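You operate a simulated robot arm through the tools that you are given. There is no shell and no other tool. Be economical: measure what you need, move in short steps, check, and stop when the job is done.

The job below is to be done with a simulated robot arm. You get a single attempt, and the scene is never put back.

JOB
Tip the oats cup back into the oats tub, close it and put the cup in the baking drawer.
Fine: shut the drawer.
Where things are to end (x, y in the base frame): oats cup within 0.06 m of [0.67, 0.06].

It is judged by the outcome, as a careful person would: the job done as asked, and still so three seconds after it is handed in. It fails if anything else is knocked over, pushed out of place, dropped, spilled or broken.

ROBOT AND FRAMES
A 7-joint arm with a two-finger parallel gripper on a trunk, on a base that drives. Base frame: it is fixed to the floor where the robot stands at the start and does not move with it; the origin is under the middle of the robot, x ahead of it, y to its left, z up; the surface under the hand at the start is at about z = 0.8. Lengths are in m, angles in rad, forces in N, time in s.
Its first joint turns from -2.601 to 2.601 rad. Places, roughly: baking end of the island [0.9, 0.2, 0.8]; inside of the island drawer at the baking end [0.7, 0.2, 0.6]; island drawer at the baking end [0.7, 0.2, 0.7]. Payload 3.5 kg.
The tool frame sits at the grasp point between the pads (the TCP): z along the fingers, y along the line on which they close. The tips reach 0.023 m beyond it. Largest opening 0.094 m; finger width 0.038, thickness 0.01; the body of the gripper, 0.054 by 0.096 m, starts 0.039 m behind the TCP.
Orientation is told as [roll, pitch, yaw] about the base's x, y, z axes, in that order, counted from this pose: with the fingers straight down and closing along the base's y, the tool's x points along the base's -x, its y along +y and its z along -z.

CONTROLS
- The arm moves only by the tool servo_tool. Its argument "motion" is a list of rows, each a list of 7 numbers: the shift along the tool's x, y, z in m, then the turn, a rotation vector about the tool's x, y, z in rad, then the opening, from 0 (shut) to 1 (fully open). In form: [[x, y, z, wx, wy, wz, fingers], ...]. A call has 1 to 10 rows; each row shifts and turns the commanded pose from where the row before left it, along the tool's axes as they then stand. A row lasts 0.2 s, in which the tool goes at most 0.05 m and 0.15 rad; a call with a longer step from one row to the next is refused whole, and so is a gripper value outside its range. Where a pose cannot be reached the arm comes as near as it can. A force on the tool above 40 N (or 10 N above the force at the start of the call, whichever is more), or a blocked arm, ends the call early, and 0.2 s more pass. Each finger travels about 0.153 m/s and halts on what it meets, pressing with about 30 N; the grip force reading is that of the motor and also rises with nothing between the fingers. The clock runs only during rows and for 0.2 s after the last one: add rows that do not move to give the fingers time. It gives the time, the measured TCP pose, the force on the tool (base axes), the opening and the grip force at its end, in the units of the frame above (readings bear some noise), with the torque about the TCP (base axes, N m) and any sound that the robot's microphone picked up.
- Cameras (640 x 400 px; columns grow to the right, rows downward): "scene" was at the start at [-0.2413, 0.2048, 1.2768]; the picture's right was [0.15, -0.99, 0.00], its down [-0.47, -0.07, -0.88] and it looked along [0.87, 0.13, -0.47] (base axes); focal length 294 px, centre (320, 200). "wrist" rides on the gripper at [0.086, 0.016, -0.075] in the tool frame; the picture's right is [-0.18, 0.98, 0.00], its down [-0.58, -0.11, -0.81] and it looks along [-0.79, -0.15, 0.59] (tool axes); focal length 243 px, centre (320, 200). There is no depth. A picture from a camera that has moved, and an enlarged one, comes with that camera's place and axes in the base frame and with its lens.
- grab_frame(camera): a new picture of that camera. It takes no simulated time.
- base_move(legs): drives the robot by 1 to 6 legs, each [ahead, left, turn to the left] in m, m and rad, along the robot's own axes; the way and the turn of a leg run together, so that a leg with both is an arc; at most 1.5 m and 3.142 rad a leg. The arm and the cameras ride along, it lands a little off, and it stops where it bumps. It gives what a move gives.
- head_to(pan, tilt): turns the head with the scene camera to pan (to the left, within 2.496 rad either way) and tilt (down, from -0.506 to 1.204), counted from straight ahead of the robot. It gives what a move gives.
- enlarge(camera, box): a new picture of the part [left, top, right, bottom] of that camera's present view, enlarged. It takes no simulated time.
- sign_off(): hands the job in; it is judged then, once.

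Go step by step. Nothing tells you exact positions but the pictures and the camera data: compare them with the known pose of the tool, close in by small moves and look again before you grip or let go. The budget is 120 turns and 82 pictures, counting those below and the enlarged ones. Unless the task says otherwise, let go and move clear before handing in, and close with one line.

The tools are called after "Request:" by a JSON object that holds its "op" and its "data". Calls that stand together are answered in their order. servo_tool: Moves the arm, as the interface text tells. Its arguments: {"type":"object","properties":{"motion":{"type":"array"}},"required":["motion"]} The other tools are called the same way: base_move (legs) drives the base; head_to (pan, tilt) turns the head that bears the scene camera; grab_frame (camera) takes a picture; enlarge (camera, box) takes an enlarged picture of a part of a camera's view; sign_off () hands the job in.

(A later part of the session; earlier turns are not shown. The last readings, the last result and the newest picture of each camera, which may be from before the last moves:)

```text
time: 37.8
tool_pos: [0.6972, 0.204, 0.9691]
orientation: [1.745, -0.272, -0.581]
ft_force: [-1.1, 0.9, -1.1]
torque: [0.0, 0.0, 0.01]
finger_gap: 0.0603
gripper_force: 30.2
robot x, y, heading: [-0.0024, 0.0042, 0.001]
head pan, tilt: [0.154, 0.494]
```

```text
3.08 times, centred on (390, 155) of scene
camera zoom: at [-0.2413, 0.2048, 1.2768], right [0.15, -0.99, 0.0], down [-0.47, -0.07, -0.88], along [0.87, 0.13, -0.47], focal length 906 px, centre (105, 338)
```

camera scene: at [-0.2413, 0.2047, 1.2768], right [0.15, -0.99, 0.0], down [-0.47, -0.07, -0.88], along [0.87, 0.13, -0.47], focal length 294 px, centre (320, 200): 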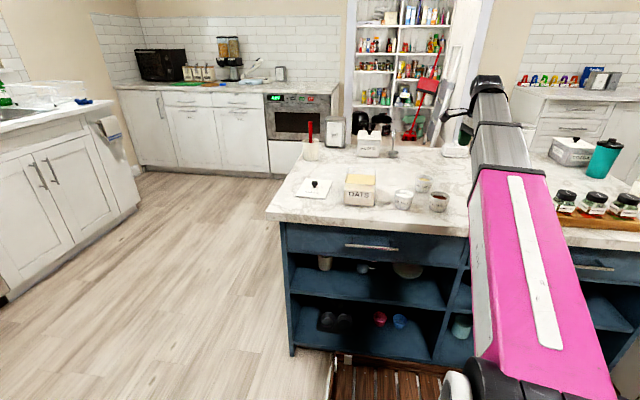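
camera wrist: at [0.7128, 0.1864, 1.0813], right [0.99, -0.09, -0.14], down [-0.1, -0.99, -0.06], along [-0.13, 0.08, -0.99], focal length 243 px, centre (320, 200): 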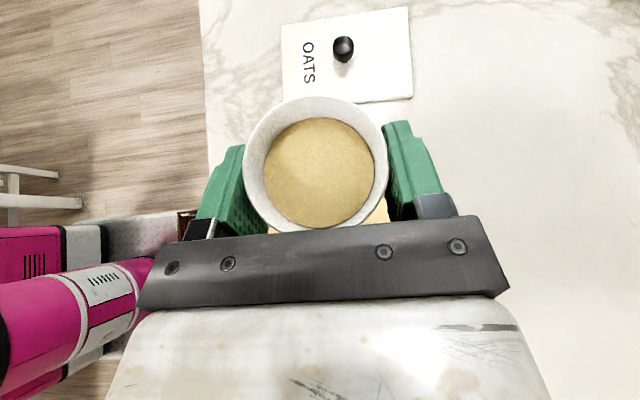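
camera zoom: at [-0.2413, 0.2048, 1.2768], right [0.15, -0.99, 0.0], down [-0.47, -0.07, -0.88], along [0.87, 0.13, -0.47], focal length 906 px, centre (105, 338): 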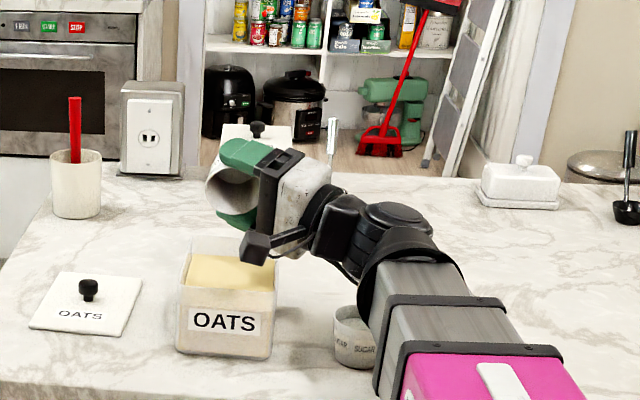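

Request:
{"op": "servo_tool", "data": {"motion": [[0, 0, 0, 0, 0, 0, 0.3], [0, 0, 0, -0.0266, 0, -0.0423, 0.3], [0, 0, 0, 0, 0, 0, 0.3], [0, 0, 0, 0, 0, 0, 0.3], [0, 0, 0, 0, 0, 0, 0.3]]}}

Request:
{"op": "enlarge", "data": {"camera": "scene", "box": [340, 125, 420, 215]}}

Request:
{"op": "grab_frame", "data": {"camera": "wrist"}}

```text
time: 39.0
tool_pos: [0.6977, 0.2028, 0.9671]
orientation: [1.773, -0.313, -0.59]
ft_force: [-0.9, 0.0, -2.2]
torque: [-0.03, 0.01, 0.0]
finger_gap: 0.0606
gripper_force: 30.6
robot x, y, heading: [0.0003, -0.0042, 0.002]
head pan, tilt: [0.154, 0.494]
```

```text
4.44 times, centred on (380, 170) of scene
camera zoom: at [-0.2413, 0.2048, 1.2768], right [0.15, -0.99, 0.0], down [-0.47, -0.07, -0.88], along [0.87, 0.13, -0.47], focal length 1309 px, centre (53, 333)
```

zoom: 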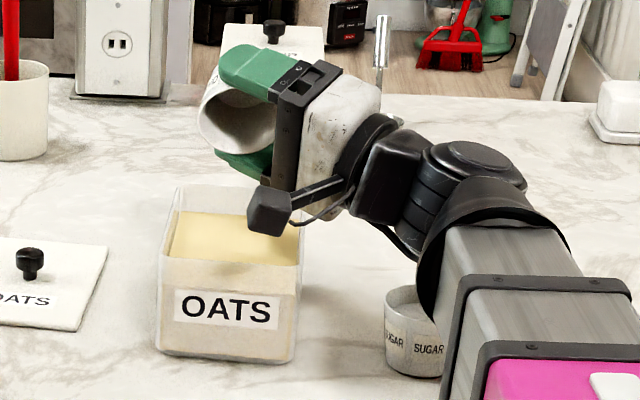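

```text
44 pictures are left
camera wrist: at [0.5862, 0.1852, 0.9421], right [-0.21, -0.1, 0.97], down [0.1, -0.99, -0.08], along [0.97, 0.08, 0.22], focal length 243 px, centre (320, 200)
```

wrist: 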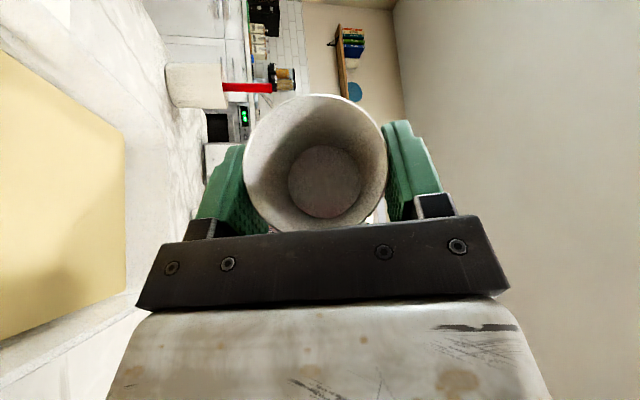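

The cup is empty. I turn it upright again along the same path.

Request:
{"op": "servo_tool", "data": {"motion": [[0, 0, 0, 0.0533, 0, 0.0846, 0.3], [0, 0, 0, 0.074, 0, 0.1175, 0.3], [0, 0, 0, 0.074, 0, 0.1175, 0.3], [0, 0, 0, 0.074, 0, 0.1175, 0.3], [0, 0, 0, 0.074, 0, 0.1175, 0.3], [0, 0, 0, 0.074, 0, 0.1175, 0.3], [0, 0, 0, 0.074, 0, 0.1175, 0.3], [0, 0, 0, 0.074, 0, 0.1175, 0.3], [0, 0, 0, 0.074, 0, 0.1175, 0.3], [0, 0, 0, 0.074, 0, 0.1175, 0.3]]}}

Request:
{"op": "servo_tool", "data": {"motion": [[0, 0, 0, 0.074, 0, 0.1175, 0.3], [0, 0, 0, 0.074, 0, 0.1175, 0.3], [0, 0, 0, 0.074, 0, 0.1175, 0.3], [0, 0, 0, 0.074, 0, 0.1175, 0.3], [0, 0, 0, 0, 0, 0, 0.3]]}}

```text
time: 41.2
tool_pos: [0.6963, 0.2034, 0.968]
orientation: [0.895, 0.781, -0.847]
ft_force: [0.1, -1.0, -1.0]
torque: [-0.01, 0.04, 0.0]
finger_gap: 0.0604
gripper_force: 29.8
robot x, y, heading: [0.0001, 0.0004, -0.0]
head pan, tilt: [0.154, 0.494]
```

```text
time: 42.4
tool_pos: [0.6965, 0.2047, 0.9668]
orientation: [0.062, 1.007, -1.513]
ft_force: [-0.1, 0.1, -1.2]
torque: [-0.03, 0.0, -0.01]
finger_gap: 0.0607
gripper_force: 30.0
robot x, y, heading: [0.0037, -0.0019, -0.002]
head pan, tilt: [0.154, 0.494]
```

The cup is upright and empty. I'll set it down on free counter at about (0.70, -0.13), away from the other cups.

Request:
{"op": "servo_tool", "data": {"motion": [[-0.008, 0, -0.0125, 0.01, 0, 0.017, 0.3], [-0.0185, 0, -0.0293, 0, 0, 0, 0.3], [-0.0205, 0, -0.0325, 0, 0, 0, 0.3], [-0.0205, 0, -0.0325, 0, 0, 0, 0.3], [-0.0205, 0, -0.0325, 0, 0, 0, 0.3], [-0.0205, 0, -0.0325, 0, 0, 0, 0.3], [-0.0205, 0, -0.0325, 0, 0, 0, 0.3], [-0.0205, 0.001, -0.0325, 0, 0, 0, 0.3], [-0.0185, 0.001, -0.0293, 0, 0, 0, 0.3], [-0.0105, 0.001, -0.0169, 0, 0, 0, 0.3]]}}

Request:
{"op": "servo_tool", "data": {"motion": [[-0.01, 0, 0.0063, 0, 0, 0, 0.3], [-0.022, 0, 0.0139, 0, 0, 0, 0.3], [-0.025, 0, 0.0158, 0, 0, 0, 0.3], [-0.025, 0, 0.0158, 0, 0, 0, 0.3], [-0.015, 0, 0.0095, 0, 0, 0, 0.3], [0, 0, 0, 0, 0, 0, 0.3]]}}

Request:
{"op": "enlarge", "data": {"camera": "scene", "box": [370, 120, 530, 250]}}

```text
time: 44.6
tool_pos: [0.7013, -0.1321, 0.9669]
orientation: [0.03, 1.007, -1.541]
ft_force: [0.0, -0.4, -0.6]
torque: [0.02, 0.0, 0.0]
finger_gap: 0.0608
gripper_force: 30.2
robot x, y, heading: [-0.001, -0.0019, -0.001]
head pan, tilt: [0.154, 0.494]
```

```text
time: 46.0
tool_pos: [0.7019, -0.1311, 0.852]
orientation: [0.031, 1.008, -1.542]
ft_force: [0.7, 0.5, -1.9]
torque: [-0.01, -0.01, -0.01]
finger_gap: 0.0607
gripper_force: 29.8
robot x, y, heading: [0.0058, -0.0044, 0.0]
head pan, tilt: [0.154, 0.494]
```

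```text
3.08 times, centred on (450, 185) of scene
camera zoom: at [-0.2413, 0.2047, 1.2768], right [0.15, -0.99, 0.0], down [-0.47, -0.07, -0.88], along [0.87, 0.13, -0.47], focal length 906 px, centre (-80, 246)
```

zoom: 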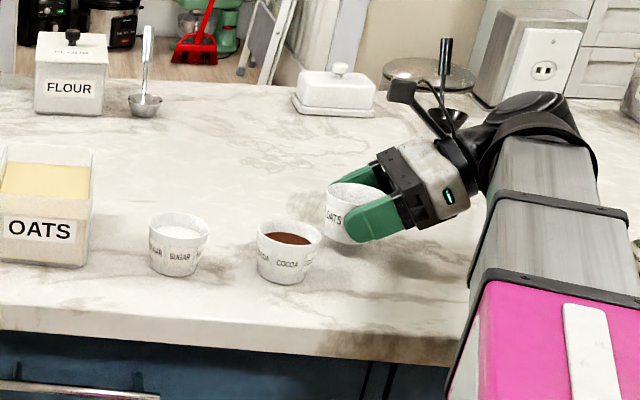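

Clear all round. I lower the last 1.5 cm, release and back off to the right.

Request:
{"op": "servo_tool", "data": {"motion": [[-0.008, 0, 0.005, 0, 0, 0, 0.3], [-0.0045, 0, 0.0028, 0, 0, 0, 0.3], [-0.001, 0, 0.0006, 0, 0, 0, 0.3], [0, 0, 0, 0, 0, 0, 0.3]]}}

```text
time: 47.0
tool_pos: [0.7033, -0.13, 0.8375]
orientation: [0.029, 1.007, -1.541]
ft_force: [0.4, -0.3, -1.4]
torque: [-0.02, -0.04, -0.02]
finger_gap: 0.0605
gripper_force: 30.0
robot x, y, heading: [-0.0004, 0.0002, -0.0]
head pan, tilt: [0.154, 0.494]
```

Request:
{"op": "servo_tool", "data": {"motion": [[-0.0017, 0, 0.0011, 0, 0, 0, 0.3], [0, 0, 0, 0, 0, 0, 0.3]]}}

```text
time: 47.6
tool_pos: [0.7024, -0.1302, 0.8373]
orientation: [0.03, 1.004, -1.54]
ft_force: [0.2, -0.1, -1.3]
torque: [0.0, 0.0, 0.0]
finger_gap: 0.0604
gripper_force: 30.0
robot x, y, heading: [0.0036, -0.0009, -0.001]
head pan, tilt: [0.154, 0.494]
```

Request:
{"op": "servo_tool", "data": {"motion": [[-0.0017, 0, 0.0011, 0, 0, 0, 0.3], [-0.0017, 0, 0.0011, 0, 0, 0, 0.3], [0, 0, 0, 0, 0, 0, 0.3]]}}

```text
time: 48.4
tool_pos: [0.7025, -0.1303, 0.8331]
orientation: [0.034, 1.006, -1.54]
ft_force: [5.4, 3.3, 18.8]
torque: [0.14, -0.16, -0.04]
finger_gap: 0.0608
gripper_force: 29.7
robot x, y, heading: [0.0014, 0.0019, 0.001]
head pan, tilt: [0.154, 0.494]
```

The cup is on the counter. I open the fingers and back away.

Request:
{"op": "servo_tool", "data": {"motion": [[0.0017, 0, -0.0011, 0, 0, 0, 0.5], [0, 0, 0, 0, 0, 0, 0.7], [0, 0, 0, 0, 0, 0, 0.9], [0, 0, 0, 0, 0, 0, 1], [-0.008, 0, -0.0127, 0, 0, 0, 1], [-0.016, 0, -0.025, 0, 0, 0, 1], [-0.016, 0, -0.025, 0, 0, 0, 1], [0.01, 0, -0.03, 0, 0, 0, 1], [0.035, 0, -0.022, 0, 0, 0, 1], [0.03, 0, -0.019, 0, 0, 0, 1]]}}

Request:
{"op": "servo_tool", "data": {"motion": [[0.03, 0, -0.019, 0, -0.1, 0, 1], [0, 0, 0, 0, -0.14, 0, 1], [0, 0, 0, 0, -0.14, 0, 1], [0, 0, 0, 0, -0.14, 0, 1], [0, 0, 0, 0, -0.14, 0, 1], [0, 0, 0, 0, -0.14, 0, 1], [0, 0, 0, 0, -0.14, 0, 1], [0, 0, 0, 0, -0.07, 0, 1]]}}

Request:
{"op": "enlarge", "data": {"camera": "scene", "box": [290, 90, 530, 250]}}

```text
time: 50.6
tool_pos: [0.7005, -0.225, 0.9345]
orientation: [0.034, 1.005, -1.544]
ft_force: [-0.2, 0.7, 0.7]
torque: [-0.03, 0.0, 0.02]
finger_gap: 0.094
gripper_force: 0.0
robot x, y, heading: [0.0, 0.0021, -0.0]
head pan, tilt: [0.154, 0.494]
```

```text
time: 52.4
tool_pos: [0.703, -0.2223, 0.9689]
orientation: [0.015, -0.004, -1.567]
ft_force: [0.2, 0.2, 0.2]
torque: [0.0, -0.01, -0.01]
finger_gap: 0.094
gripper_force: 0.1
out of reach, approached as far as the arm can: row 1
robot x, y, heading: [-0.004, -0.0009, 0.001]
head pan, tilt: [0.154, 0.494]
```

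```text
2.50 times, centred on (410, 170) of scene
camera zoom: at [-0.2413, 0.2048, 1.2768], right [0.15, -0.99, 0.0], down [-0.47, -0.07, -0.88], along [0.87, 0.13, -0.47], focal length 736 px, centre (95, 275)
```

zoom: 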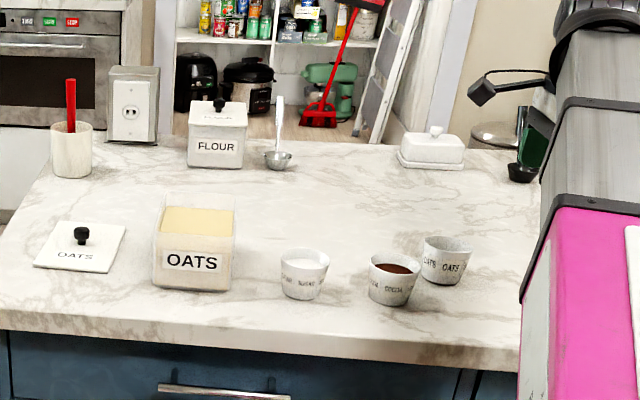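

All is in order: the cup is standing empty. Now I go back to the lid, straightening the hand on the way.

Request:
{"op": "servo_tool", "data": {"motion": [[0.015, 0, 0, 0, 0, 0, 1], [0.03, 0, 0, 0, 0, 0, 1], [0.045, 0, 0, 0, 0, 0, 1], [0.045, 0, 0, 0, 0, 0, 1], [0.045, 0, 0, 0, 0, 0, 1], [0.045, 0, 0, 0, 0, 0, 1], [0.045, 0, 0, 0, 0, 0, 1], [0.045, 0, 0, 0, 0, 0, 1], [0.045, 0, 0, 0, 0, 0, 1], [0.02, 0, 0, 0, 0, 0, 1]]}}

Request:
{"op": "servo_tool", "data": {"motion": [[0, 0, 0, 0, 0, -0.08, 1], [0, 0, 0, 0, 0, -0.15, 1], [0, 0, 0, 0, 0, -0.15, 1], [0, 0, 0, 0, 0, -0.15, 1], [0, 0, 0, 0, 0, -0.15, 1], [0, 0, 0, 0, 0, -0.15, 1], [0, 0, 0, 0, 0, -0.15, 1], [0, 0, 0, 0, 0, -0.15, 1], [0, 0, 0, 0, 0, -0.15, 1], [0, 0, 0, 0, 0, -0.15, 1]]}}

Request:
{"op": "servo_tool", "data": {"motion": [[0, 0, 0, 0, 0, -0.147, 1], [0, 0.02, 0, 0, 0, 0, 1], [0, 0, 0, 0, 0, 0, 1]]}}

```text
time: 54.6
tool_pos: [0.7015, 0.1558, 0.9659]
orientation: [0.017, -0.002, -1.567]
ft_force: [0.2, -0.4, -0.5]
torque: [0.02, -0.02, -0.04]
finger_gap: 0.0941
gripper_force: 0.0
robot x, y, heading: [0.0005, -0.0013, 0.0]
head pan, tilt: [0.154, 0.494]
```

```text
time: 56.8
tool_pos: [0.7022, 0.1558, 0.9663]
orientation: [0.0, -0.016, -0.134]
ft_force: [0.7, 0.3, -0.4]
torque: [0.03, -0.01, 0.03]
finger_gap: 0.0939
gripper_force: 0.1
robot x, y, heading: [0.0003, -0.0047, 0.0]
head pan, tilt: [0.154, 0.494]
```

```text
time: 57.6
tool_pos: [0.7009, 0.1789, 0.9662]
orientation: [-0.002, -0.015, 0.011]
ft_force: [0.8, 0.5, -0.9]
torque: [-0.02, 0.01, -0.01]
finger_gap: 0.0939
gripper_force: 0.1
robot x, y, heading: [0.0008, -0.0016, -0.002]
head pan, tilt: [0.154, 0.494]
```

Orientation is back to what it was when I set the lid down. I move over the lid and lower to just above it.

Request:
{"op": "servo_tool", "data": {"motion": [[-0.003, 0.02, 0, 0, 0, 0, 1], [-0.003, 0.035, 0, 0, 0, 0, 1], [-0.003, 0.04, 0, 0, 0, 0, 1], [-0.003, 0.04, 0, 0, 0, 0, 1], [-0.003, 0.035, 0, 0, 0, 0, 1], [-0.0025, 0.022, 0, 0, 0, 0, 1], [0, 0, 0.03, 0, 0, 0, 1], [0, 0, 0.03, 0, 0, 0, 1], [0, 0, 0.02, 0, 0, 0, 1], [0, 0, 0, 0, 0, 0, 1]]}}

Request:
{"op": "grab_frame", "data": {"camera": "wrist"}}

```text
time: 59.8
tool_pos: [0.7166, 0.3687, 0.887]
orientation: [-0.003, -0.016, 0.01]
ft_force: [-1.3, 0.9, 0.0]
torque: [-0.04, 0.04, -0.01]
finger_gap: 0.094
gripper_force: 0.0
robot x, y, heading: [0.001, 0.0004, -0.001]
head pan, tilt: [0.154, 0.494]
```

```text
41 pictures are left
camera wrist: at [0.6308, 0.384, 0.9592], right [0.18, 0.98, 0.0], down [0.57, -0.1, 0.82], along [0.8, -0.14, -0.58], focal length 243 px, centre (320, 200)
```

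wrist: 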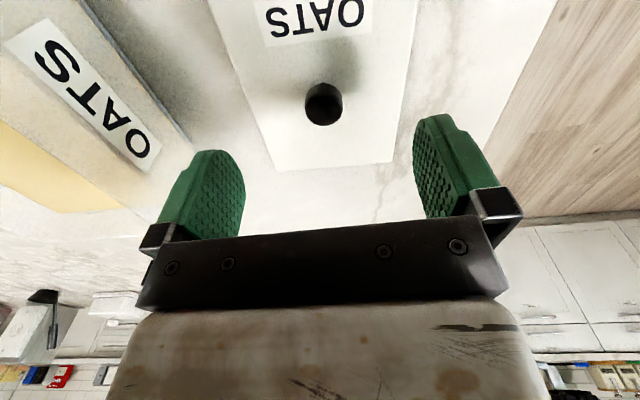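

Request:
{"op": "servo_tool", "data": {"motion": [[-0.001, 0.001, 0.015, 0, 0, 0, 1], [0, 0.001, 0.018, 0, 0, 0, 1], [0, 0, 0.012, 0, 0, 0, 1], [0, 0, 0.003, 0, 0, 0, 1], [0, 0, 0, 0, 0, 0, 0.6], [0, 0, 0, 0, 0, 0, 0.3], [0, 0, 0, 0, 0, 0, 0], [0, 0, 0, 0, 0, 0, 0]]}}

Request:
{"op": "servo_tool", "data": {"motion": [[0, 0, -0.008, 0, 0, 0, 0], [0, 0, -0.02, 0, 0, 0, 0], [0, 0, -0.035, 0, 0, 0, 0], [0, 0, -0.035, 0, 0, 0, 0], [0, 0, -0.035, 0, 0, 0, 0], [0, 0, -0.01, 0, 0, 0, 0], [0, 0, 0, 0, 0, 0, 0]]}}

Request:
{"op": "grab_frame", "data": {"camera": "wrist"}}

```text
time: 61.6
tool_pos: [0.7206, 0.3714, 0.8387]
orientation: [-0.003, -0.015, 0.009]
ft_force: [0.5, 1.3, -0.5]
torque: [-0.02, 0.0, -0.02]
finger_gap: 0.0221
gripper_force: 29.5
robot x, y, heading: [-0.0027, -0.0001, 0.0]
head pan, tilt: [0.154, 0.494]
```

```text
time: 63.2
tool_pos: [0.7178, 0.3716, 0.9811]
orientation: [-0.005, -0.015, 0.007]
ft_force: [0.3, -0.8, -1.4]
torque: [0.02, 0.02, 0.01]
finger_gap: 0.0223
gripper_force: 29.9
robot x, y, heading: [-0.0005, -0.0001, 0.001]
head pan, tilt: [0.154, 0.494]
```

```text
40 pictures are left
camera wrist: at [0.631, 0.387, 1.0543], right [0.18, 0.98, 0.0], down [0.57, -0.1, 0.82], along [0.8, -0.14, -0.58], focal length 243 px, centre (320, 200)
```

wrist: 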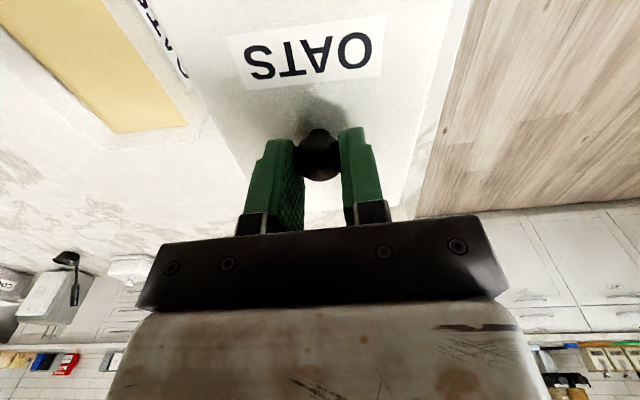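

The lid is held just as before. I carry it back to the spot it came from, (0.683, 0.206).

Request:
{"op": "servo_tool", "data": {"motion": [[0.003, -0.015, 0, 0, 0, 0, 0], [0.005, -0.025, 0, 0, 0, 0, 0], [0.007, -0.035, 0, 0, 0, 0, 0], [0.007, -0.035, 0, 0, 0, 0, 0], [0.007, -0.03, 0, 0, 0, 0, 0], [0.004, -0.02, 0, 0, 0, 0, 0], [0.0015, -0.0055, 0, 0, 0, 0, 0], [0, 0, 0, 0, 0, 0, 0], [0, 0, 0, 0, 0, 0, 0]]}}

Request:
{"op": "servo_tool", "data": {"motion": [[0, 0, 0.01, 0, 0, 0, 0], [0, 0, 0.015, 0, 0, 0, 0], [0, 0, 0.008, 0, 0, 0, 0], [0, 0, 0, 0, 0, 0, 0]]}}

Request:
{"op": "enlarge", "data": {"camera": "scene", "box": [320, 140, 400, 215]}}

Request:
{"op": "grab_frame", "data": {"camera": "wrist"}}

```text
time: 65.2
tool_pos: [0.6861, 0.2069, 0.9798]
orientation: [-0.002, -0.016, 0.009]
ft_force: [-0.1, -0.7, -0.9]
torque: [-0.02, -0.01, -0.01]
finger_gap: 0.0221
gripper_force: 29.8
robot x, y, heading: [0.0015, -0.0021, 0.0]
head pan, tilt: [0.154, 0.494]
```

```text
time: 66.2
tool_pos: [0.6859, 0.2076, 0.948]
orientation: [-0.004, -0.017, 0.01]
ft_force: [0.3, 0.4, 0.0]
torque: [-0.02, 0.0, -0.01]
finger_gap: 0.0221
gripper_force: 30.4
robot x, y, heading: [-0.0009, -0.0018, -0.001]
head pan, tilt: [0.154, 0.494]
```

```text
5.33 times, centred on (360, 178) of scene
camera zoom: at [-0.2413, 0.2048, 1.2768], right [0.15, -0.99, 0.0], down [-0.47, -0.07, -0.88], along [0.87, 0.13, -0.47], focal length 1570 px, centre (107, 320)
```

zoom: 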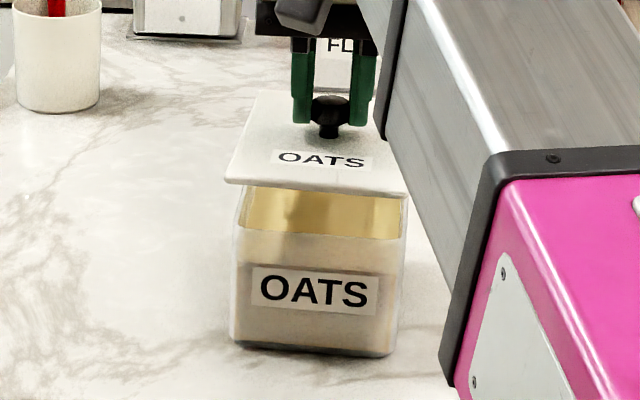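

```text
38 pictures are left
camera wrist: at [0.5978, 0.2217, 1.0213], right [0.18, 0.98, 0.0], down [0.57, -0.1, 0.82], along [0.8, -0.14, -0.58], focal length 243 px, centre (320, 200)
```

wrist: 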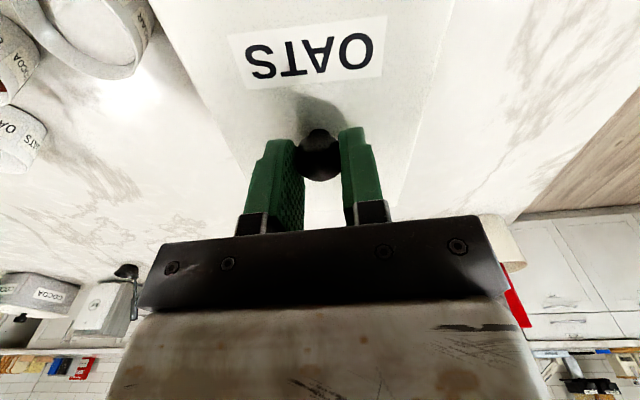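

The lid is aligned to within a couple of millimetres. A tiny correction, then I press down until it snaps.

Request:
{"op": "servo_tool", "data": {"motion": [[0.0025, -0.0015, 0, 0, 0, 0, 0], [0, 0, 0.01, 0, 0, 0, 0], [0, 0, 0.01, 0, 0, 0, 0], [0, 0, 0.006, 0, 0, 0, 0], [0, 0, 0, 0, 0, 0, 0]]}}

Request:
{"op": "enlarge", "data": {"camera": "scene", "box": [330, 140, 400, 210]}}

```text
time: 67.4
tool_pos: [0.6842, 0.2068, 0.9209]
orientation: [-0.003, -0.015, 0.009]
ft_force: [0.5, -0.3, -1.0]
torque: [0.0, 0.0, 0.0]
finger_gap: 0.0222
gripper_force: 30.2
robot x, y, heading: [-0.0013, 0.0005, -0.001]
head pan, tilt: [0.154, 0.494]
```

```text
5.71 times, centred on (365, 175) of scene
camera zoom: at [-0.2413, 0.2048, 1.2768], right [0.15, -0.99, 0.0], down [-0.47, -0.07, -0.88], along [0.87, 0.13, -0.47], focal length 1683 px, centre (63, 343)
```

zoom: 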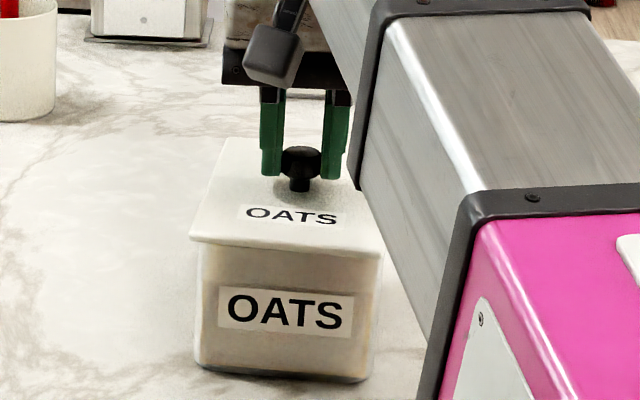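

Request:
{"op": "servo_tool", "data": {"motion": [[0, 0, 0.002, 0, 0, 0, 0], [0, 0, 0.002, 0, 0, 0, 0], [0, 0, 0, 0, 0, 0, 0]]}}

```text
time: 68.2
tool_pos: [0.6842, 0.205, 0.9183]
orientation: [-0.001, -0.019, 0.007]
ft_force: [8.2, 4.2, 32.8]
torque: [0.12, -0.17, 0.09]
finger_gap: 0.0223
gripper_force: 30.5
robot x, y, heading: [0.0017, -0.0031, 0.001]
head pan, tilt: [0.154, 0.494]
```

Seated but not snapped yet (33 N). I press a bit harder.

Request:
{"op": "servo_tool", "data": {"motion": [[0, 0, 0.001, 0, 0, 0, 0], [0, 0, 0.001, 0, 0, 0, 0], [0, 0, 0, 0, 0, 0, 0]]}}

Request:
{"op": "enlarge", "data": {"camera": "scene", "box": [335, 150, 395, 210]}}

```text
time: 69.0
tool_pos: [0.684, 0.2053, 0.9176]
orientation: [-0.002, -0.017, 0.01]
ft_force: [4.1, 8.3, 32.9]
torque: [0.16, -0.08, 0.05]
finger_gap: 0.0225
gripper_force: 29.7
robot x, y, heading: [0.0023, -0.0006, -0.005]
head pan, tilt: [0.154, 0.494]
```

```text
6.67 times, centred on (365, 180) of scene
camera zoom: at [-0.2419, 0.2048, 1.2767], right [0.15, -0.99, 0.0], down [-0.47, -0.07, -0.88], along [0.87, 0.13, -0.47], focal length 1963 px, centre (20, 333)
```

zoom: 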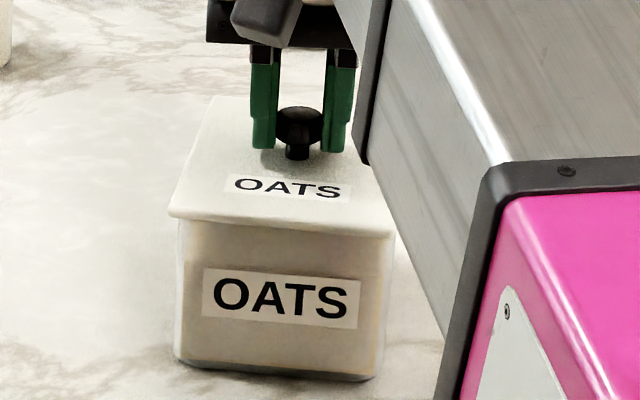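

Request:
{"op": "servo_tool", "data": {"motion": [[0, -0.001, 0.003, 0, 0, 0, 0], [0, 0, 0.003, 0, 0, 0, 0], [0, 0, 0.003, 0, 0, 0, 0]]}}

```text
time: 69.6
tool_pos: [0.6836, 0.2056, 0.9131]
orientation: [-0.001, -0.013, 0.011]
ft_force: [-2.7, 0.9, 11.1]
torque: [0.0, 0.05, 0.01]
finger_gap: 0.0224
gripper_force: 30.3
robot x, y, heading: [0.0033, 0.001, -0.004]
head pan, tilt: [0.154, 0.494]
stopped in row 2: the force on the tool passed its limit at 49 N (the readings are from after the stop); the commanded pose is now the measured one
```

Request:
{"op": "enlarge", "data": {"camera": "scene", "box": [335, 150, 395, 210]}}

Request:
{"op": "enlarge", "data": {"camera": "wrist", "box": [200, 0, 500, 220]}}

```text
6.67 times, centred on (365, 180) of scene
camera zoom: at [-0.2417, 0.2048, 1.2767], right [0.15, -0.99, 0.0], down [-0.47, -0.07, -0.88], along [0.87, 0.13, -0.47], focal length 1963 px, centre (20, 333)
```

zoom: 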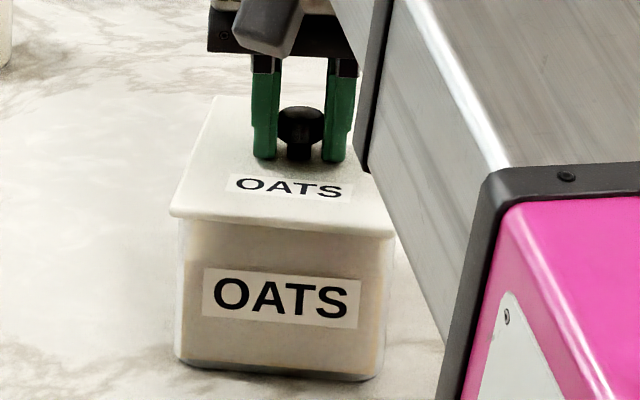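

```text
1.82 times, centred on (350, 110) of wrist
camera zoom: at [0.5961, 0.2192, 0.985], right [0.17, 0.98, 0.0], down [0.57, -0.1, 0.82], along [0.8, -0.14, -0.58], focal length 441 px, centre (266, 364)
```

zoom: 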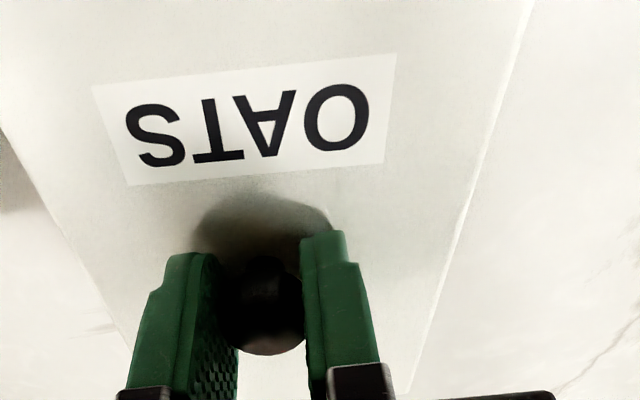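

The pads slid a little down the knob and the lid looks seated, but I heard no click. To be sure, I'll let go and press on the knob top with closed fingers.

Request:
{"op": "servo_tool", "data": {"motion": [[0, 0, 0, 0, 0, 0, 0.3], [0, 0, 0, 0, 0, 0, 0.6], [0, 0, -0.02, 0, 0, 0, 0.6], [0, 0, -0.03, 0, 0, 0, 0.6], [0, 0, 0, 0, 0, 0, 0.2], [0, 0, 0, 0, 0, 0, 0], [0, 0, 0, 0, 0, 0, 0], [0, 0, 0.009, 0, 0, 0, 0], [0, 0, 0.003, 0, 0, 0, 0]]}}

Request:
{"op": "servo_tool", "data": {"motion": [[0, 0, 0.004, 0, 0, 0, 0], [0, 0, 0.004, 0, 0, 0, 0], [0, 0, 0.004, 0, 0, 0, 0], [0, 0, 0.004, 0, 0, 0, 0], [0, 0, 0.004, 0, 0, 0, 0]]}}

```text
time: 71.6
tool_pos: [0.6829, 0.2054, 0.9495]
orientation: [-0.002, -0.017, 0.01]
ft_force: [-0.2, 0.6, 0.2]
torque: [-0.01, -0.03, -0.04]
finger_gap: 0.0001
gripper_force: 29.8
robot x, y, heading: [0.0019, -0.0001, -0.002]
head pan, tilt: [0.154, 0.494]
```

```text
time: 72.8
tool_pos: [0.6835, 0.2048, 0.9335]
orientation: [0.001, -0.019, 0.01]
ft_force: [-3.8, -2.1, 21.7]
torque: [0.1, 0.05, 0.04]
finger_gap: 0.0002
gripper_force: 29.8
robot x, y, heading: [-0.0015, -0.001, -0.001]
head pan, tilt: [0.154, 0.494]
stopped in row 5: the force on the tool passed its limit at 49 N (the readings are from after the stop); the commanded pose is now the measured one
```

Request:
{"op": "servo_tool", "data": {"motion": [[0, 0, 0.001, 0, 0, 0, 0], [0, 0, 0.001, 0, 0, 0, 0], [0, 0, 0, 0, 0, 0, 0]]}}

Request:
{"op": "enlarge", "data": {"camera": "scene", "box": [330, 145, 400, 210]}}

```text
time: 73.3
tool_pos: [0.6832, 0.2043, 0.9342]
orientation: [0.0, -0.02, 0.009]
ft_force: [-3.7, -2.6, 20.2]
torque: [0.17, 0.09, 0.03]
finger_gap: 0.0001
gripper_force: 30.0
robot x, y, heading: [-0.0019, 0.0004, 0.004]
head pan, tilt: [0.154, 0.494]
stopped in row 2: the force on the tool passed its limit at 43 N (the readings are from after the stop); the commanded pose is now the measured one
```

```text
6.15 times, centred on (365, 178) of scene
camera zoom: at [-0.242, 0.2046, 1.2767], right [0.15, -0.99, 0.0], down [-0.47, -0.07, -0.88], along [0.87, 0.13, -0.47], focal length 1812 px, centre (43, 338)
```

zoom: 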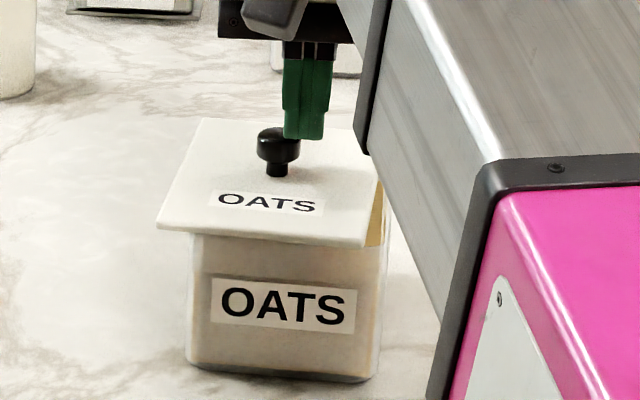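

The lid wasn't latched: pressing off-centre slid it about 1.5 cm to the left on the rim. I'll rise, look, then regrip the knob with the fingertips right down on the lid, so pressing acts on the lid itself.

Request:
{"op": "servo_tool", "data": {"motion": [[0, 0, -0.01, 0, 0, 0, 0], [0, 0, -0.025, 0, 0, 0, 0], [0, 0.008, 0, 0, 0, 0, 0.5], [0, 0.005, 0, 0, 0, 0, 1], [0, 0, 0, 0, 0, 0, 1]]}}

Request:
{"op": "grab_frame", "data": {"camera": "wrist"}}

Request:
{"op": "enlarge", "data": {"camera": "scene", "box": [330, 145, 400, 210]}}

```text
time: 74.5
tool_pos: [0.6822, 0.2178, 0.9679]
orientation: [0.0, -0.018, 0.011]
ft_force: [-0.4, 0.1, -0.3]
torque: [0.01, 0.03, 0.02]
finger_gap: 0.0937
gripper_force: 0.1
robot x, y, heading: [-0.0002, 0.0024, 0.0]
head pan, tilt: [0.154, 0.494]
```

```text
32 pictures are left
camera wrist: at [0.5947, 0.2322, 1.0405], right [0.17, 0.98, 0.0], down [0.57, -0.1, 0.82], along [0.8, -0.14, -0.58], focal length 243 px, centre (320, 200)
```

wrist: 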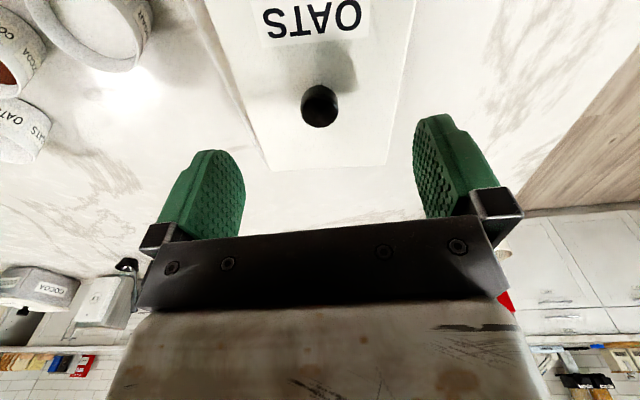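

```text
6.15 times, centred on (365, 178) of scene
camera zoom: at [-0.2414, 0.2048, 1.2768], right [0.15, -0.99, 0.0], down [-0.47, -0.07, -0.88], along [0.87, 0.13, -0.47], focal length 1812 px, centre (43, 338)
```

zoom: 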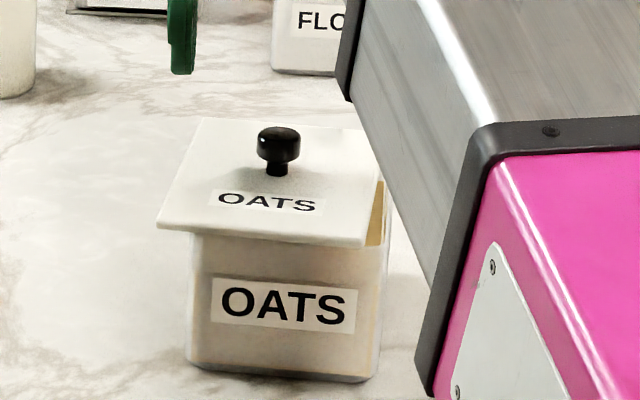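

Request:
{"op": "servo_tool", "data": {"motion": [[0, 0, 0.02, 0, 0, 0, 1], [0, 0, 0.02, 0, 0, 0, 1], [0, 0, 0.01, 0, 0, 0, 1], [0, 0, 0.003, 0, 0, 0, 1], [0, 0, 0, 0, 0, 0, 1]]}}

Request:
{"op": "servo_tool", "data": {"motion": [[0, 0, 0.001, 0, 0, 0, 1], [0, 0, 0.001, 0, 0, 0, 1], [0, 0, 0, 0, 0, 0, 1]]}}

```text
time: 75.7
tool_pos: [0.6835, 0.218, 0.9151]
orientation: [-0.002, -0.018, 0.008]
ft_force: [0.6, 0.7, 0.0]
torque: [-0.01, 0.01, -0.01]
finger_gap: 0.0939
gripper_force: 0.0
robot x, y, heading: [-0.0025, -0.0013, -0.001]
head pan, tilt: [0.154, 0.494]
```

```text
time: 76.5
tool_pos: [0.6827, 0.2178, 0.9121]
orientation: [0.001, -0.017, 0.01]
ft_force: [-0.1, 0.2, -0.3]
torque: [0.01, 0.0, 0.02]
finger_gap: 0.0938
gripper_force: 0.1
robot x, y, heading: [-0.0017, 0.0023, -0.001]
head pan, tilt: [0.154, 0.494]
```

Request:
{"op": "servo_tool", "data": {"motion": [[0, 0, 0.0015, 0, 0, 0, 0.9], [0, 0, 0, 0, 0, 0, 0.6], [0, 0, 0, 0, 0, 0, 0.4], [0, 0, 0, 0, 0, 0, 0.25], [0, 0, 0, 0, 0, 0, 0], [0, 0, 0, 0, 0, 0, 0], [0, 0, -0.005, 0, 0, 0, 0], [0, 0, -0.015, 0, 0, 0, 0], [0, 0, 0, 0, 0, 0, 0]]}}

Request:
{"op": "enlarge", "data": {"camera": "scene", "box": [330, 145, 400, 210]}}

```text
time: 78.5
tool_pos: [0.6828, 0.2186, 0.9321]
orientation: [0.0, -0.019, 0.008]
ft_force: [0.2, -0.1, -0.1]
torque: [-0.01, 0.0, -0.02]
finger_gap: 0.022
gripper_force: 30.4
robot x, y, heading: [0.0004, 0.0005, 0.0]
head pan, tilt: [0.154, 0.494]
```

```text
6.15 times, centred on (365, 178) of scene
camera zoom: at [-0.2414, 0.2048, 1.2768], right [0.15, -0.99, 0.0], down [-0.47, -0.07, -0.88], along [0.87, 0.13, -0.47], focal length 1812 px, centre (43, 338)
```

zoom: 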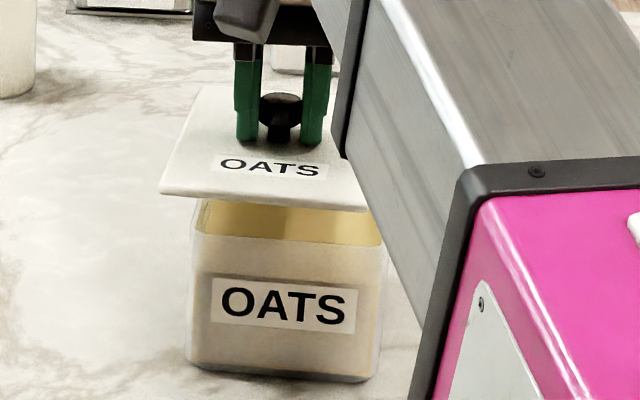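

The lid is held level with the fingertips near its surface. I shift it back onto the tub and lower it.

Request:
{"op": "servo_tool", "data": {"motion": [[0, -0.007, 0, 0, 0, 0, 0], [0, -0.005, 0, 0, 0, 0, 0], [0, 0, 0, 0, 0, 0, 0], [0, 0, 0.008, 0, 0, 0, 0], [0, 0, 0.007, 0, 0, 0, 0], [0, 0, 0.004, 0, 0, 0, 0], [0, 0, 0, 0, 0, 0, 0]]}}

Request:
{"op": "enlarge", "data": {"camera": "scene", "box": [330, 150, 400, 210]}}

```text
time: 80.1
tool_pos: [0.6824, 0.2058, 0.9121]
orientation: [0.0, -0.02, 0.009]
ft_force: [-2.6, -2.1, 10.7]
torque: [-0.03, 0.15, 0.06]
finger_gap: 0.0223
gripper_force: 30.4
robot x, y, heading: [-0.0028, -0.0007, -0.0]
head pan, tilt: [0.154, 0.494]
heard: snap
```

```text
6.67 times, centred on (365, 180) of scene
camera zoom: at [-0.2418, 0.2047, 1.2767], right [0.15, -0.99, 0.0], down [-0.47, -0.07, -0.88], along [0.87, 0.13, -0.47], focal length 1963 px, centre (20, 333)
```

zoom: 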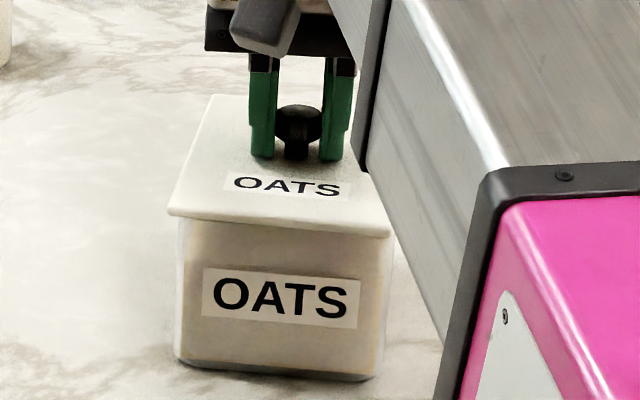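

The lid clicked shut and sits square. I release the knob and rise, then look at the drawer and the floor.

Request:
{"op": "servo_tool", "data": {"motion": [[0, 0, -0.0015, 0, 0, 0, 0], [0, 0, 0, 0, 0, 0, 0.3], [0, 0, 0, 0, 0, 0, 0.6], [0, 0, -0.01, 0, 0, 0, 0.7], [0, 0, -0.03, 0, 0, 0, 0.8], [0, 0, -0.035, 0, 0, 0, 0.8], [0, 0, -0.01, 0, 0, 0, 0.8]]}}

Request:
{"op": "head_to", "data": {"pan": 0.1, "tilt": 0.85}}

Request:
{"op": "grab_frame", "data": {"camera": "scene"}}

```text
time: 81.7
tool_pos: [0.6833, 0.2065, 0.9995]
orientation: [0.001, -0.019, 0.009]
ft_force: [0.4, -0.3, 0.1]
torque: [0.03, 0.03, 0.01]
finger_gap: 0.0751
gripper_force: 0.1
robot x, y, heading: [0.0002, -0.0028, 0.001]
head pan, tilt: [0.154, 0.494]
```

```text
time: 82.6
tool_pos: [0.6824, 0.2036, 0.9984]
orientation: [0.0, -0.018, 0.009]
ft_force: [0.1, 0.0, 0.5]
torque: [-0.02, 0.03, -0.01]
finger_gap: 0.0754
gripper_force: 0.0
robot x, y, heading: [-0.0003, -0.0004, -0.003]
head pan, tilt: [0.099, 0.85]
```

```text
28 pictures are left
camera scene: at [-0.2536, 0.1987, 1.2464], right [0.1, -0.99, 0.0], down [-0.75, -0.07, -0.66], along [0.66, 0.07, -0.75], focal length 294 px, centre (320, 200)
```

scene: 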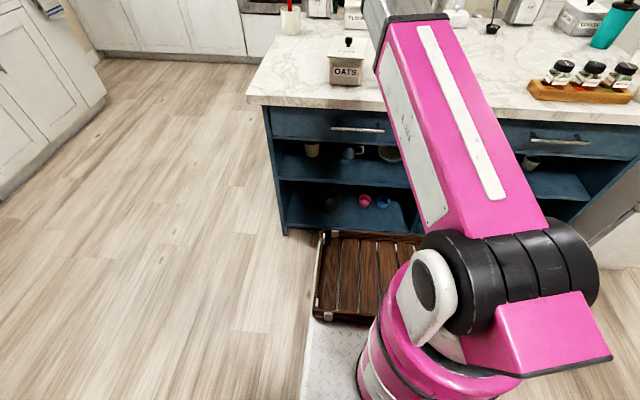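

The base stands close to the island, so I'll back up to get room for the drawer. First I check that it is clear behind.

Request:
{"op": "head_to", "data": {"pan": 2.45, "tilt": 0.6}}

Request:
{"op": "grab_frame", "data": {"camera": "scene"}}

```text
time: 84.8
tool_pos: [0.6816, 0.2053, 0.9988]
orientation: [0.001, -0.019, 0.008]
ft_force: [-0.7, -0.5, 0.1]
torque: [0.01, 0.01, -0.01]
finger_gap: 0.075
gripper_force: 0.1
robot x, y, heading: [0.0008, -0.0017, -0.003]
head pan, tilt: [2.45, 0.6]
```

```text
27 pictures are left
camera scene: at [-0.3996, 0.2473, 1.2673], right [0.64, 0.77, 0.0], down [0.44, -0.36, -0.83], along [-0.64, 0.53, -0.56], focal length 294 px, centre (320, 200)
```

scene: 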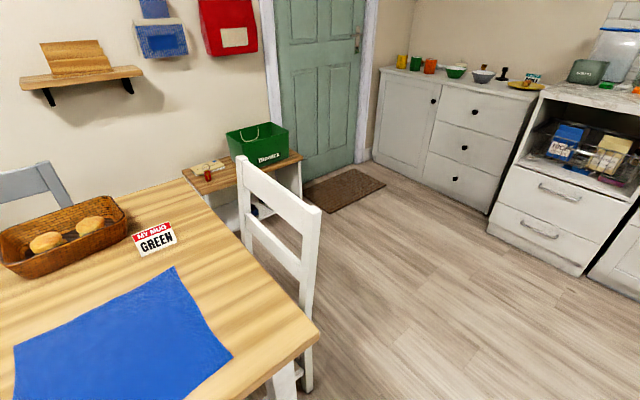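

There's a dining table behind, its edge near x≈-0.64. I check how far back the robot's own base reaches before reversing.

Request:
{"op": "head_to", "data": {"pan": 2.45, "tilt": 1.2}}

Request:
{"op": "grab_frame", "data": {"camera": "scene"}}

```text
time: 85.8
tool_pos: [0.6824, 0.2055, 0.998]
orientation: [0.0, -0.02, 0.01]
ft_force: [-0.6, 0.4, -1.0]
torque: [0.01, -0.02, 0.0]
finger_gap: 0.0754
gripper_force: 0.0
robot x, y, heading: [0.003, 0.0022, -0.002]
head pan, tilt: [2.45, 1.201]
```

```text
26 pictures are left
camera scene: at [-0.3746, 0.2266, 1.2227], right [0.64, 0.77, 0.0], down [0.72, -0.59, -0.36], along [-0.28, 0.23, -0.93], focal length 294 px, centre (320, 200)
```

scene: 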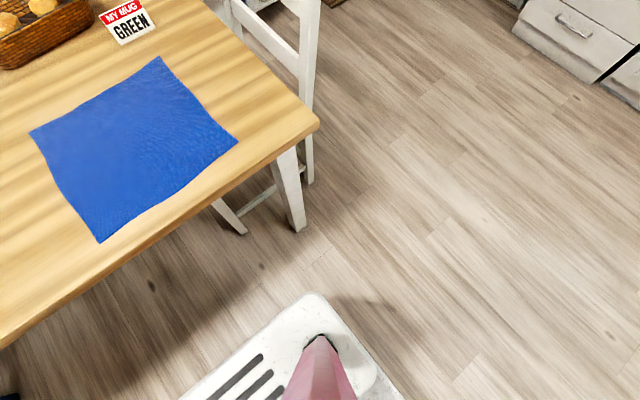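

The base's rear is at x≈-0.43, so 0.17 m of reversing is safe. I turn the head forward and back up.

Request:
{"op": "head_to", "data": {"pan": 0.15, "tilt": 0.65}}

Request:
{"op": "base_move", "data": {"legs": [[-0.17, 0, 0]]}}

```text
time: 87.9
tool_pos: [0.6819, 0.2045, 0.998]
orientation: [0.0, -0.021, 0.007]
ft_force: [0.0, 0.1, -0.1]
torque: [0.02, 0.02, 0.04]
finger_gap: 0.0752
gripper_force: 0.1
robot x, y, heading: [0.003, 0.0033, 0.003]
head pan, tilt: [0.15, 0.649]
```

```text
time: 89.3
tool_pos: [0.5118, 0.2041, 0.999]
orientation: [0.0, -0.019, 0.007]
ft_force: [0.6, -0.2, 0.0]
torque: [0.0, 0.01, 0.03]
finger_gap: 0.0751
gripper_force: 0.0
robot x, y, heading: [-0.1702, 0.0005, -0.003]
head pan, tilt: [0.15, 0.649]
```

The robot is back. Now I pitch the hand forward, so the fingers will point at the drawer front.

Request:
{"op": "servo_tool", "data": {"motion": [[0.01, 0, 0, 0, -0.08, 0, 1], [0.01, 0, 0, 0, -0.13, 0, 1], [0, 0, 0, 0, -0.14, 0, 1], [0, 0, 0, 0, -0.14, 0, 1], [0, 0, 0, 0, -0.14, 0, 1], [0, 0, 0, 0, -0.14, 0, 1], [0, 0, 0, 0, -0.14, 0, 1], [0, 0, 0, 0, -0.14, 0, 1], [0, 0, 0, 0, -0.14, 0, 1]]}}

Request:
{"op": "servo_tool", "data": {"motion": [[0, 0, 0, 0, 0, 0.1, 1], [0, 0, 0, 0, 0, 0.14, 1], [0, 0, 0, 0, 0, 0.15, 1], [0, 0, 0, 0, 0, 0.15, 1], [0, 0, 0, 0, 0, 0.15, 1], [0, 0, 0, 0, 0, 0.15, 1], [0, 0, 0, 0, 0, 0.15, 1], [0, 0, 0, 0, 0, 0.15, 1], [0, 0, 0, 0, 0, 0.15, 1], [0, 0, 0, 0, 0, 0.15, 1]]}}

Request:
{"op": "grab_frame", "data": {"camera": "scene"}}

```text
time: 91.3
tool_pos: [0.4912, 0.2041, 0.9961]
orientation: [0.0, -1.211, 0.009]
ft_force: [-0.7, -0.3, 0.2]
torque: [0.02, 0.0, 0.02]
finger_gap: 0.0941
gripper_force: 0.0
robot x, y, heading: [-0.1694, 0.0012, -0.001]
head pan, tilt: [0.15, 0.649]
```

```text
time: 93.5
tool_pos: [0.491, 0.2042, 0.9968]
orientation: [1.205, -0.122, -1.517]
ft_force: [-0.2, -0.7, 0.2]
torque: [0.03, -0.01, 0.01]
finger_gap: 0.0942
gripper_force: 0.0
robot x, y, heading: [-0.169, 0.002, 0.002]
head pan, tilt: [0.15, 0.649]
```

```text
25 pictures are left
camera scene: at [-0.4161, 0.2044, 1.263], right [0.15, -0.99, 0.0], down [-0.6, -0.09, -0.8], along [0.79, 0.12, -0.6], focal length 294 px, centre (320, 200)
```

scene: 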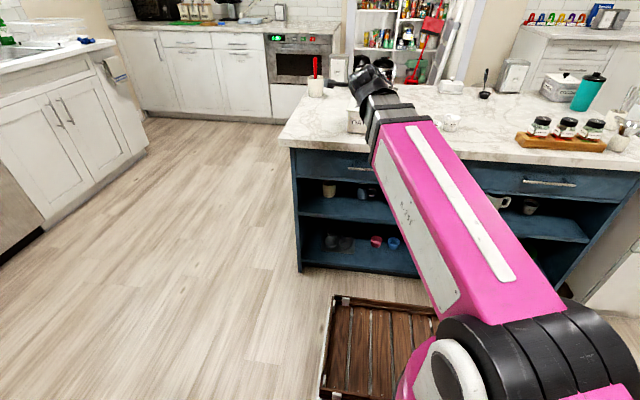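

The hand is turned with one finger above the other. I lower it in front of the island in stages.

Request:
{"op": "servo_tool", "data": {"motion": [[0, 0, 0, 0, 0, 0.13, 1], [-0.004, -0.015, -0.012, 0, 0, 0, 1], [-0.008, -0.025, -0.012, 0, 0, 0, 1], [-0.008, -0.03, -0.0096, 0, 0, 0, 1], [-0.008, -0.03, 0, 0, 0, 0, 1], [-0.008, -0.03, 0, 0, 0, 0, 1], [-0.008, -0.03, 0, 0, 0, 0, 1], [0, -0.012, 0, 0, 0, 0, 1]]}}

Request:
{"op": "grab_frame", "data": {"camera": "wrist"}}

```text
time: 95.3
tool_pos: [0.4493, 0.1764, 0.8509]
orientation: [1.208, -0.001, -1.562]
ft_force: [0.6, 0.0, -0.1]
torque: [0.01, -0.01, 0.0]
finger_gap: 0.0939
gripper_force: 0.0
out of reach, approached as far as the arm can: row 4, 5, 6, 7, 8
robot x, y, heading: [-0.1708, 0.0032, 0.005]
head pan, tilt: [0.15, 0.649]
```

```text
24 pictures are left
camera wrist: at [0.3851, 0.2613, 0.8912], right [0.35, -0.18, 0.92], down [-0.79, -0.59, 0.18], along [0.51, -0.79, -0.35], focal length 243 px, centre (320, 200)
```

wrist: 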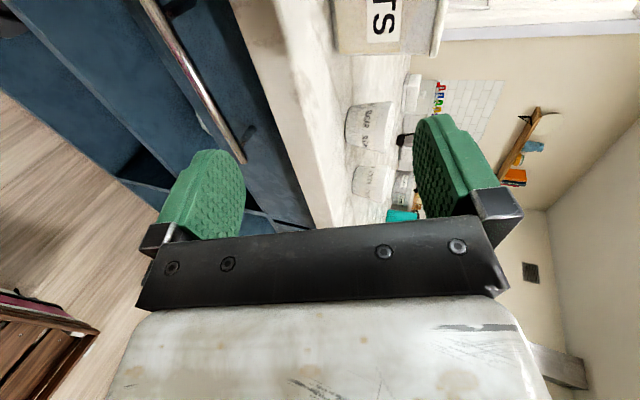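

The handle bar shows clearly at about x 0.53, z 0.70, roughly level with the counter edge. I lower to its height while staying in front of it.

Request:
{"op": "servo_tool", "data": {"motion": [[-0.003, -0.015, 0.0054, 0, 0, 0, 0.55], [-0.003, -0.028, 0.0102, 0, 0, 0, 0.55], [-0.003, -0.028, 0.0102, 0, 0, 0, 0.55], [-0.003, -0.028, 0.0102, 0, 0, 0, 0.55], [-0.003, -0.02, 0.0072, 0, 0, 0, 0.55], [0, -0.01, 0.0036, 0, 0, 0, 0.55], [0, 0, 0, 0, 0, 0, 0.55]]}}

Request:
{"op": "grab_frame", "data": {"camera": "wrist"}}

Request:
{"op": "grab_frame", "data": {"camera": "scene"}}

```text
time: 96.9
tool_pos: [0.4471, 0.161, 0.7135]
orientation: [1.208, -0.002, -1.562]
ft_force: [0.7, -0.7, 0.1]
torque: [0.01, 0.0, 0.01]
finger_gap: 0.0517
gripper_force: 0.1
robot x, y, heading: [-0.1696, 0.0008, -0.004]
head pan, tilt: [0.15, 0.649]
```

```text
23 pictures are left
camera wrist: at [0.3832, 0.246, 0.7552], right [0.35, -0.18, 0.92], down [-0.79, -0.59, 0.18], along [0.51, -0.79, -0.35], focal length 243 px, centre (320, 200)
```

wrist: 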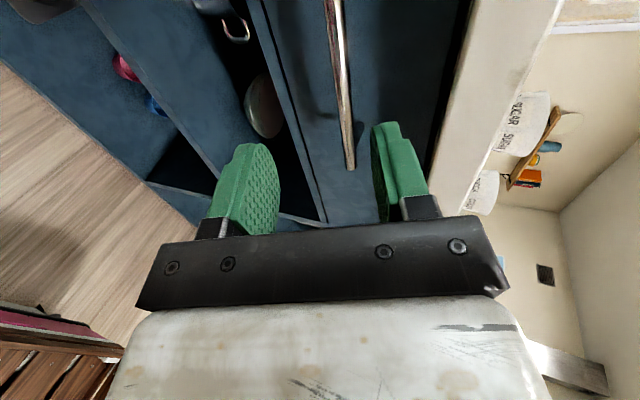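

```text
22 pictures are left
camera scene: at [-0.4161, 0.2044, 1.263], right [0.15, -0.99, 0.0], down [-0.6, -0.09, -0.8], along [0.79, 0.12, -0.6], focal length 294 px, centre (320, 200)
```

scene: 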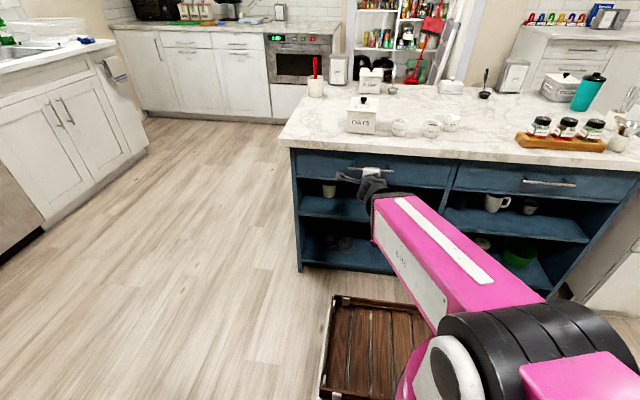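

The bar is at (0.536, ~0.16, 0.696). I line up with it and push the open fingers around it.

Request:
{"op": "servo_tool", "data": {"motion": [[0, 0.0142, 0, 0, 0, 0, 0.55], [0, 0, 0.015, 0, 0, 0, 0.55], [0, 0, 0.02, 0, 0, 0, 0.55], [0, 0, 0.015, 0, 0, 0, 0.55], [0, 0, 0.01, 0, 0, 0, 0.55], [0, 0, 0, 0, 0, 0, 0.55]]}}

Request:
{"op": "grab_frame", "data": {"camera": "wrist"}}

```text
time: 98.3
tool_pos: [0.5103, 0.1619, 0.7067]
orientation: [1.211, -0.002, -1.561]
ft_force: [0.0, 0.4, -0.1]
torque: [0.0, -0.01, -0.02]
finger_gap: 0.0517
gripper_force: 0.1
robot x, y, heading: [-0.1722, 0.0025, -0.006]
head pan, tilt: [0.15, 0.649]
```

```text
21 pictures are left
camera wrist: at [0.4455, 0.2464, 0.7485], right [0.35, -0.18, 0.92], down [-0.79, -0.59, 0.18], along [0.51, -0.79, -0.35], focal length 243 px, centre (320, 200)
```

wrist: 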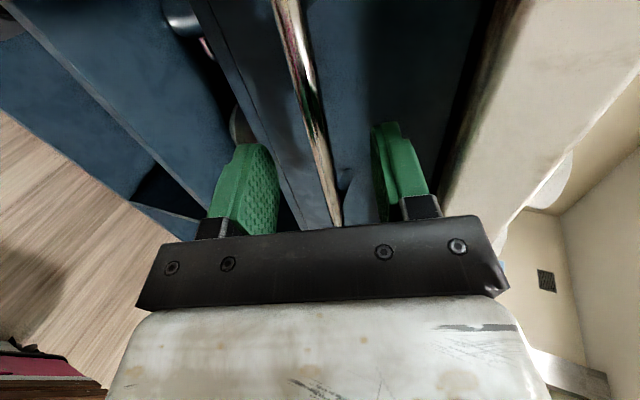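

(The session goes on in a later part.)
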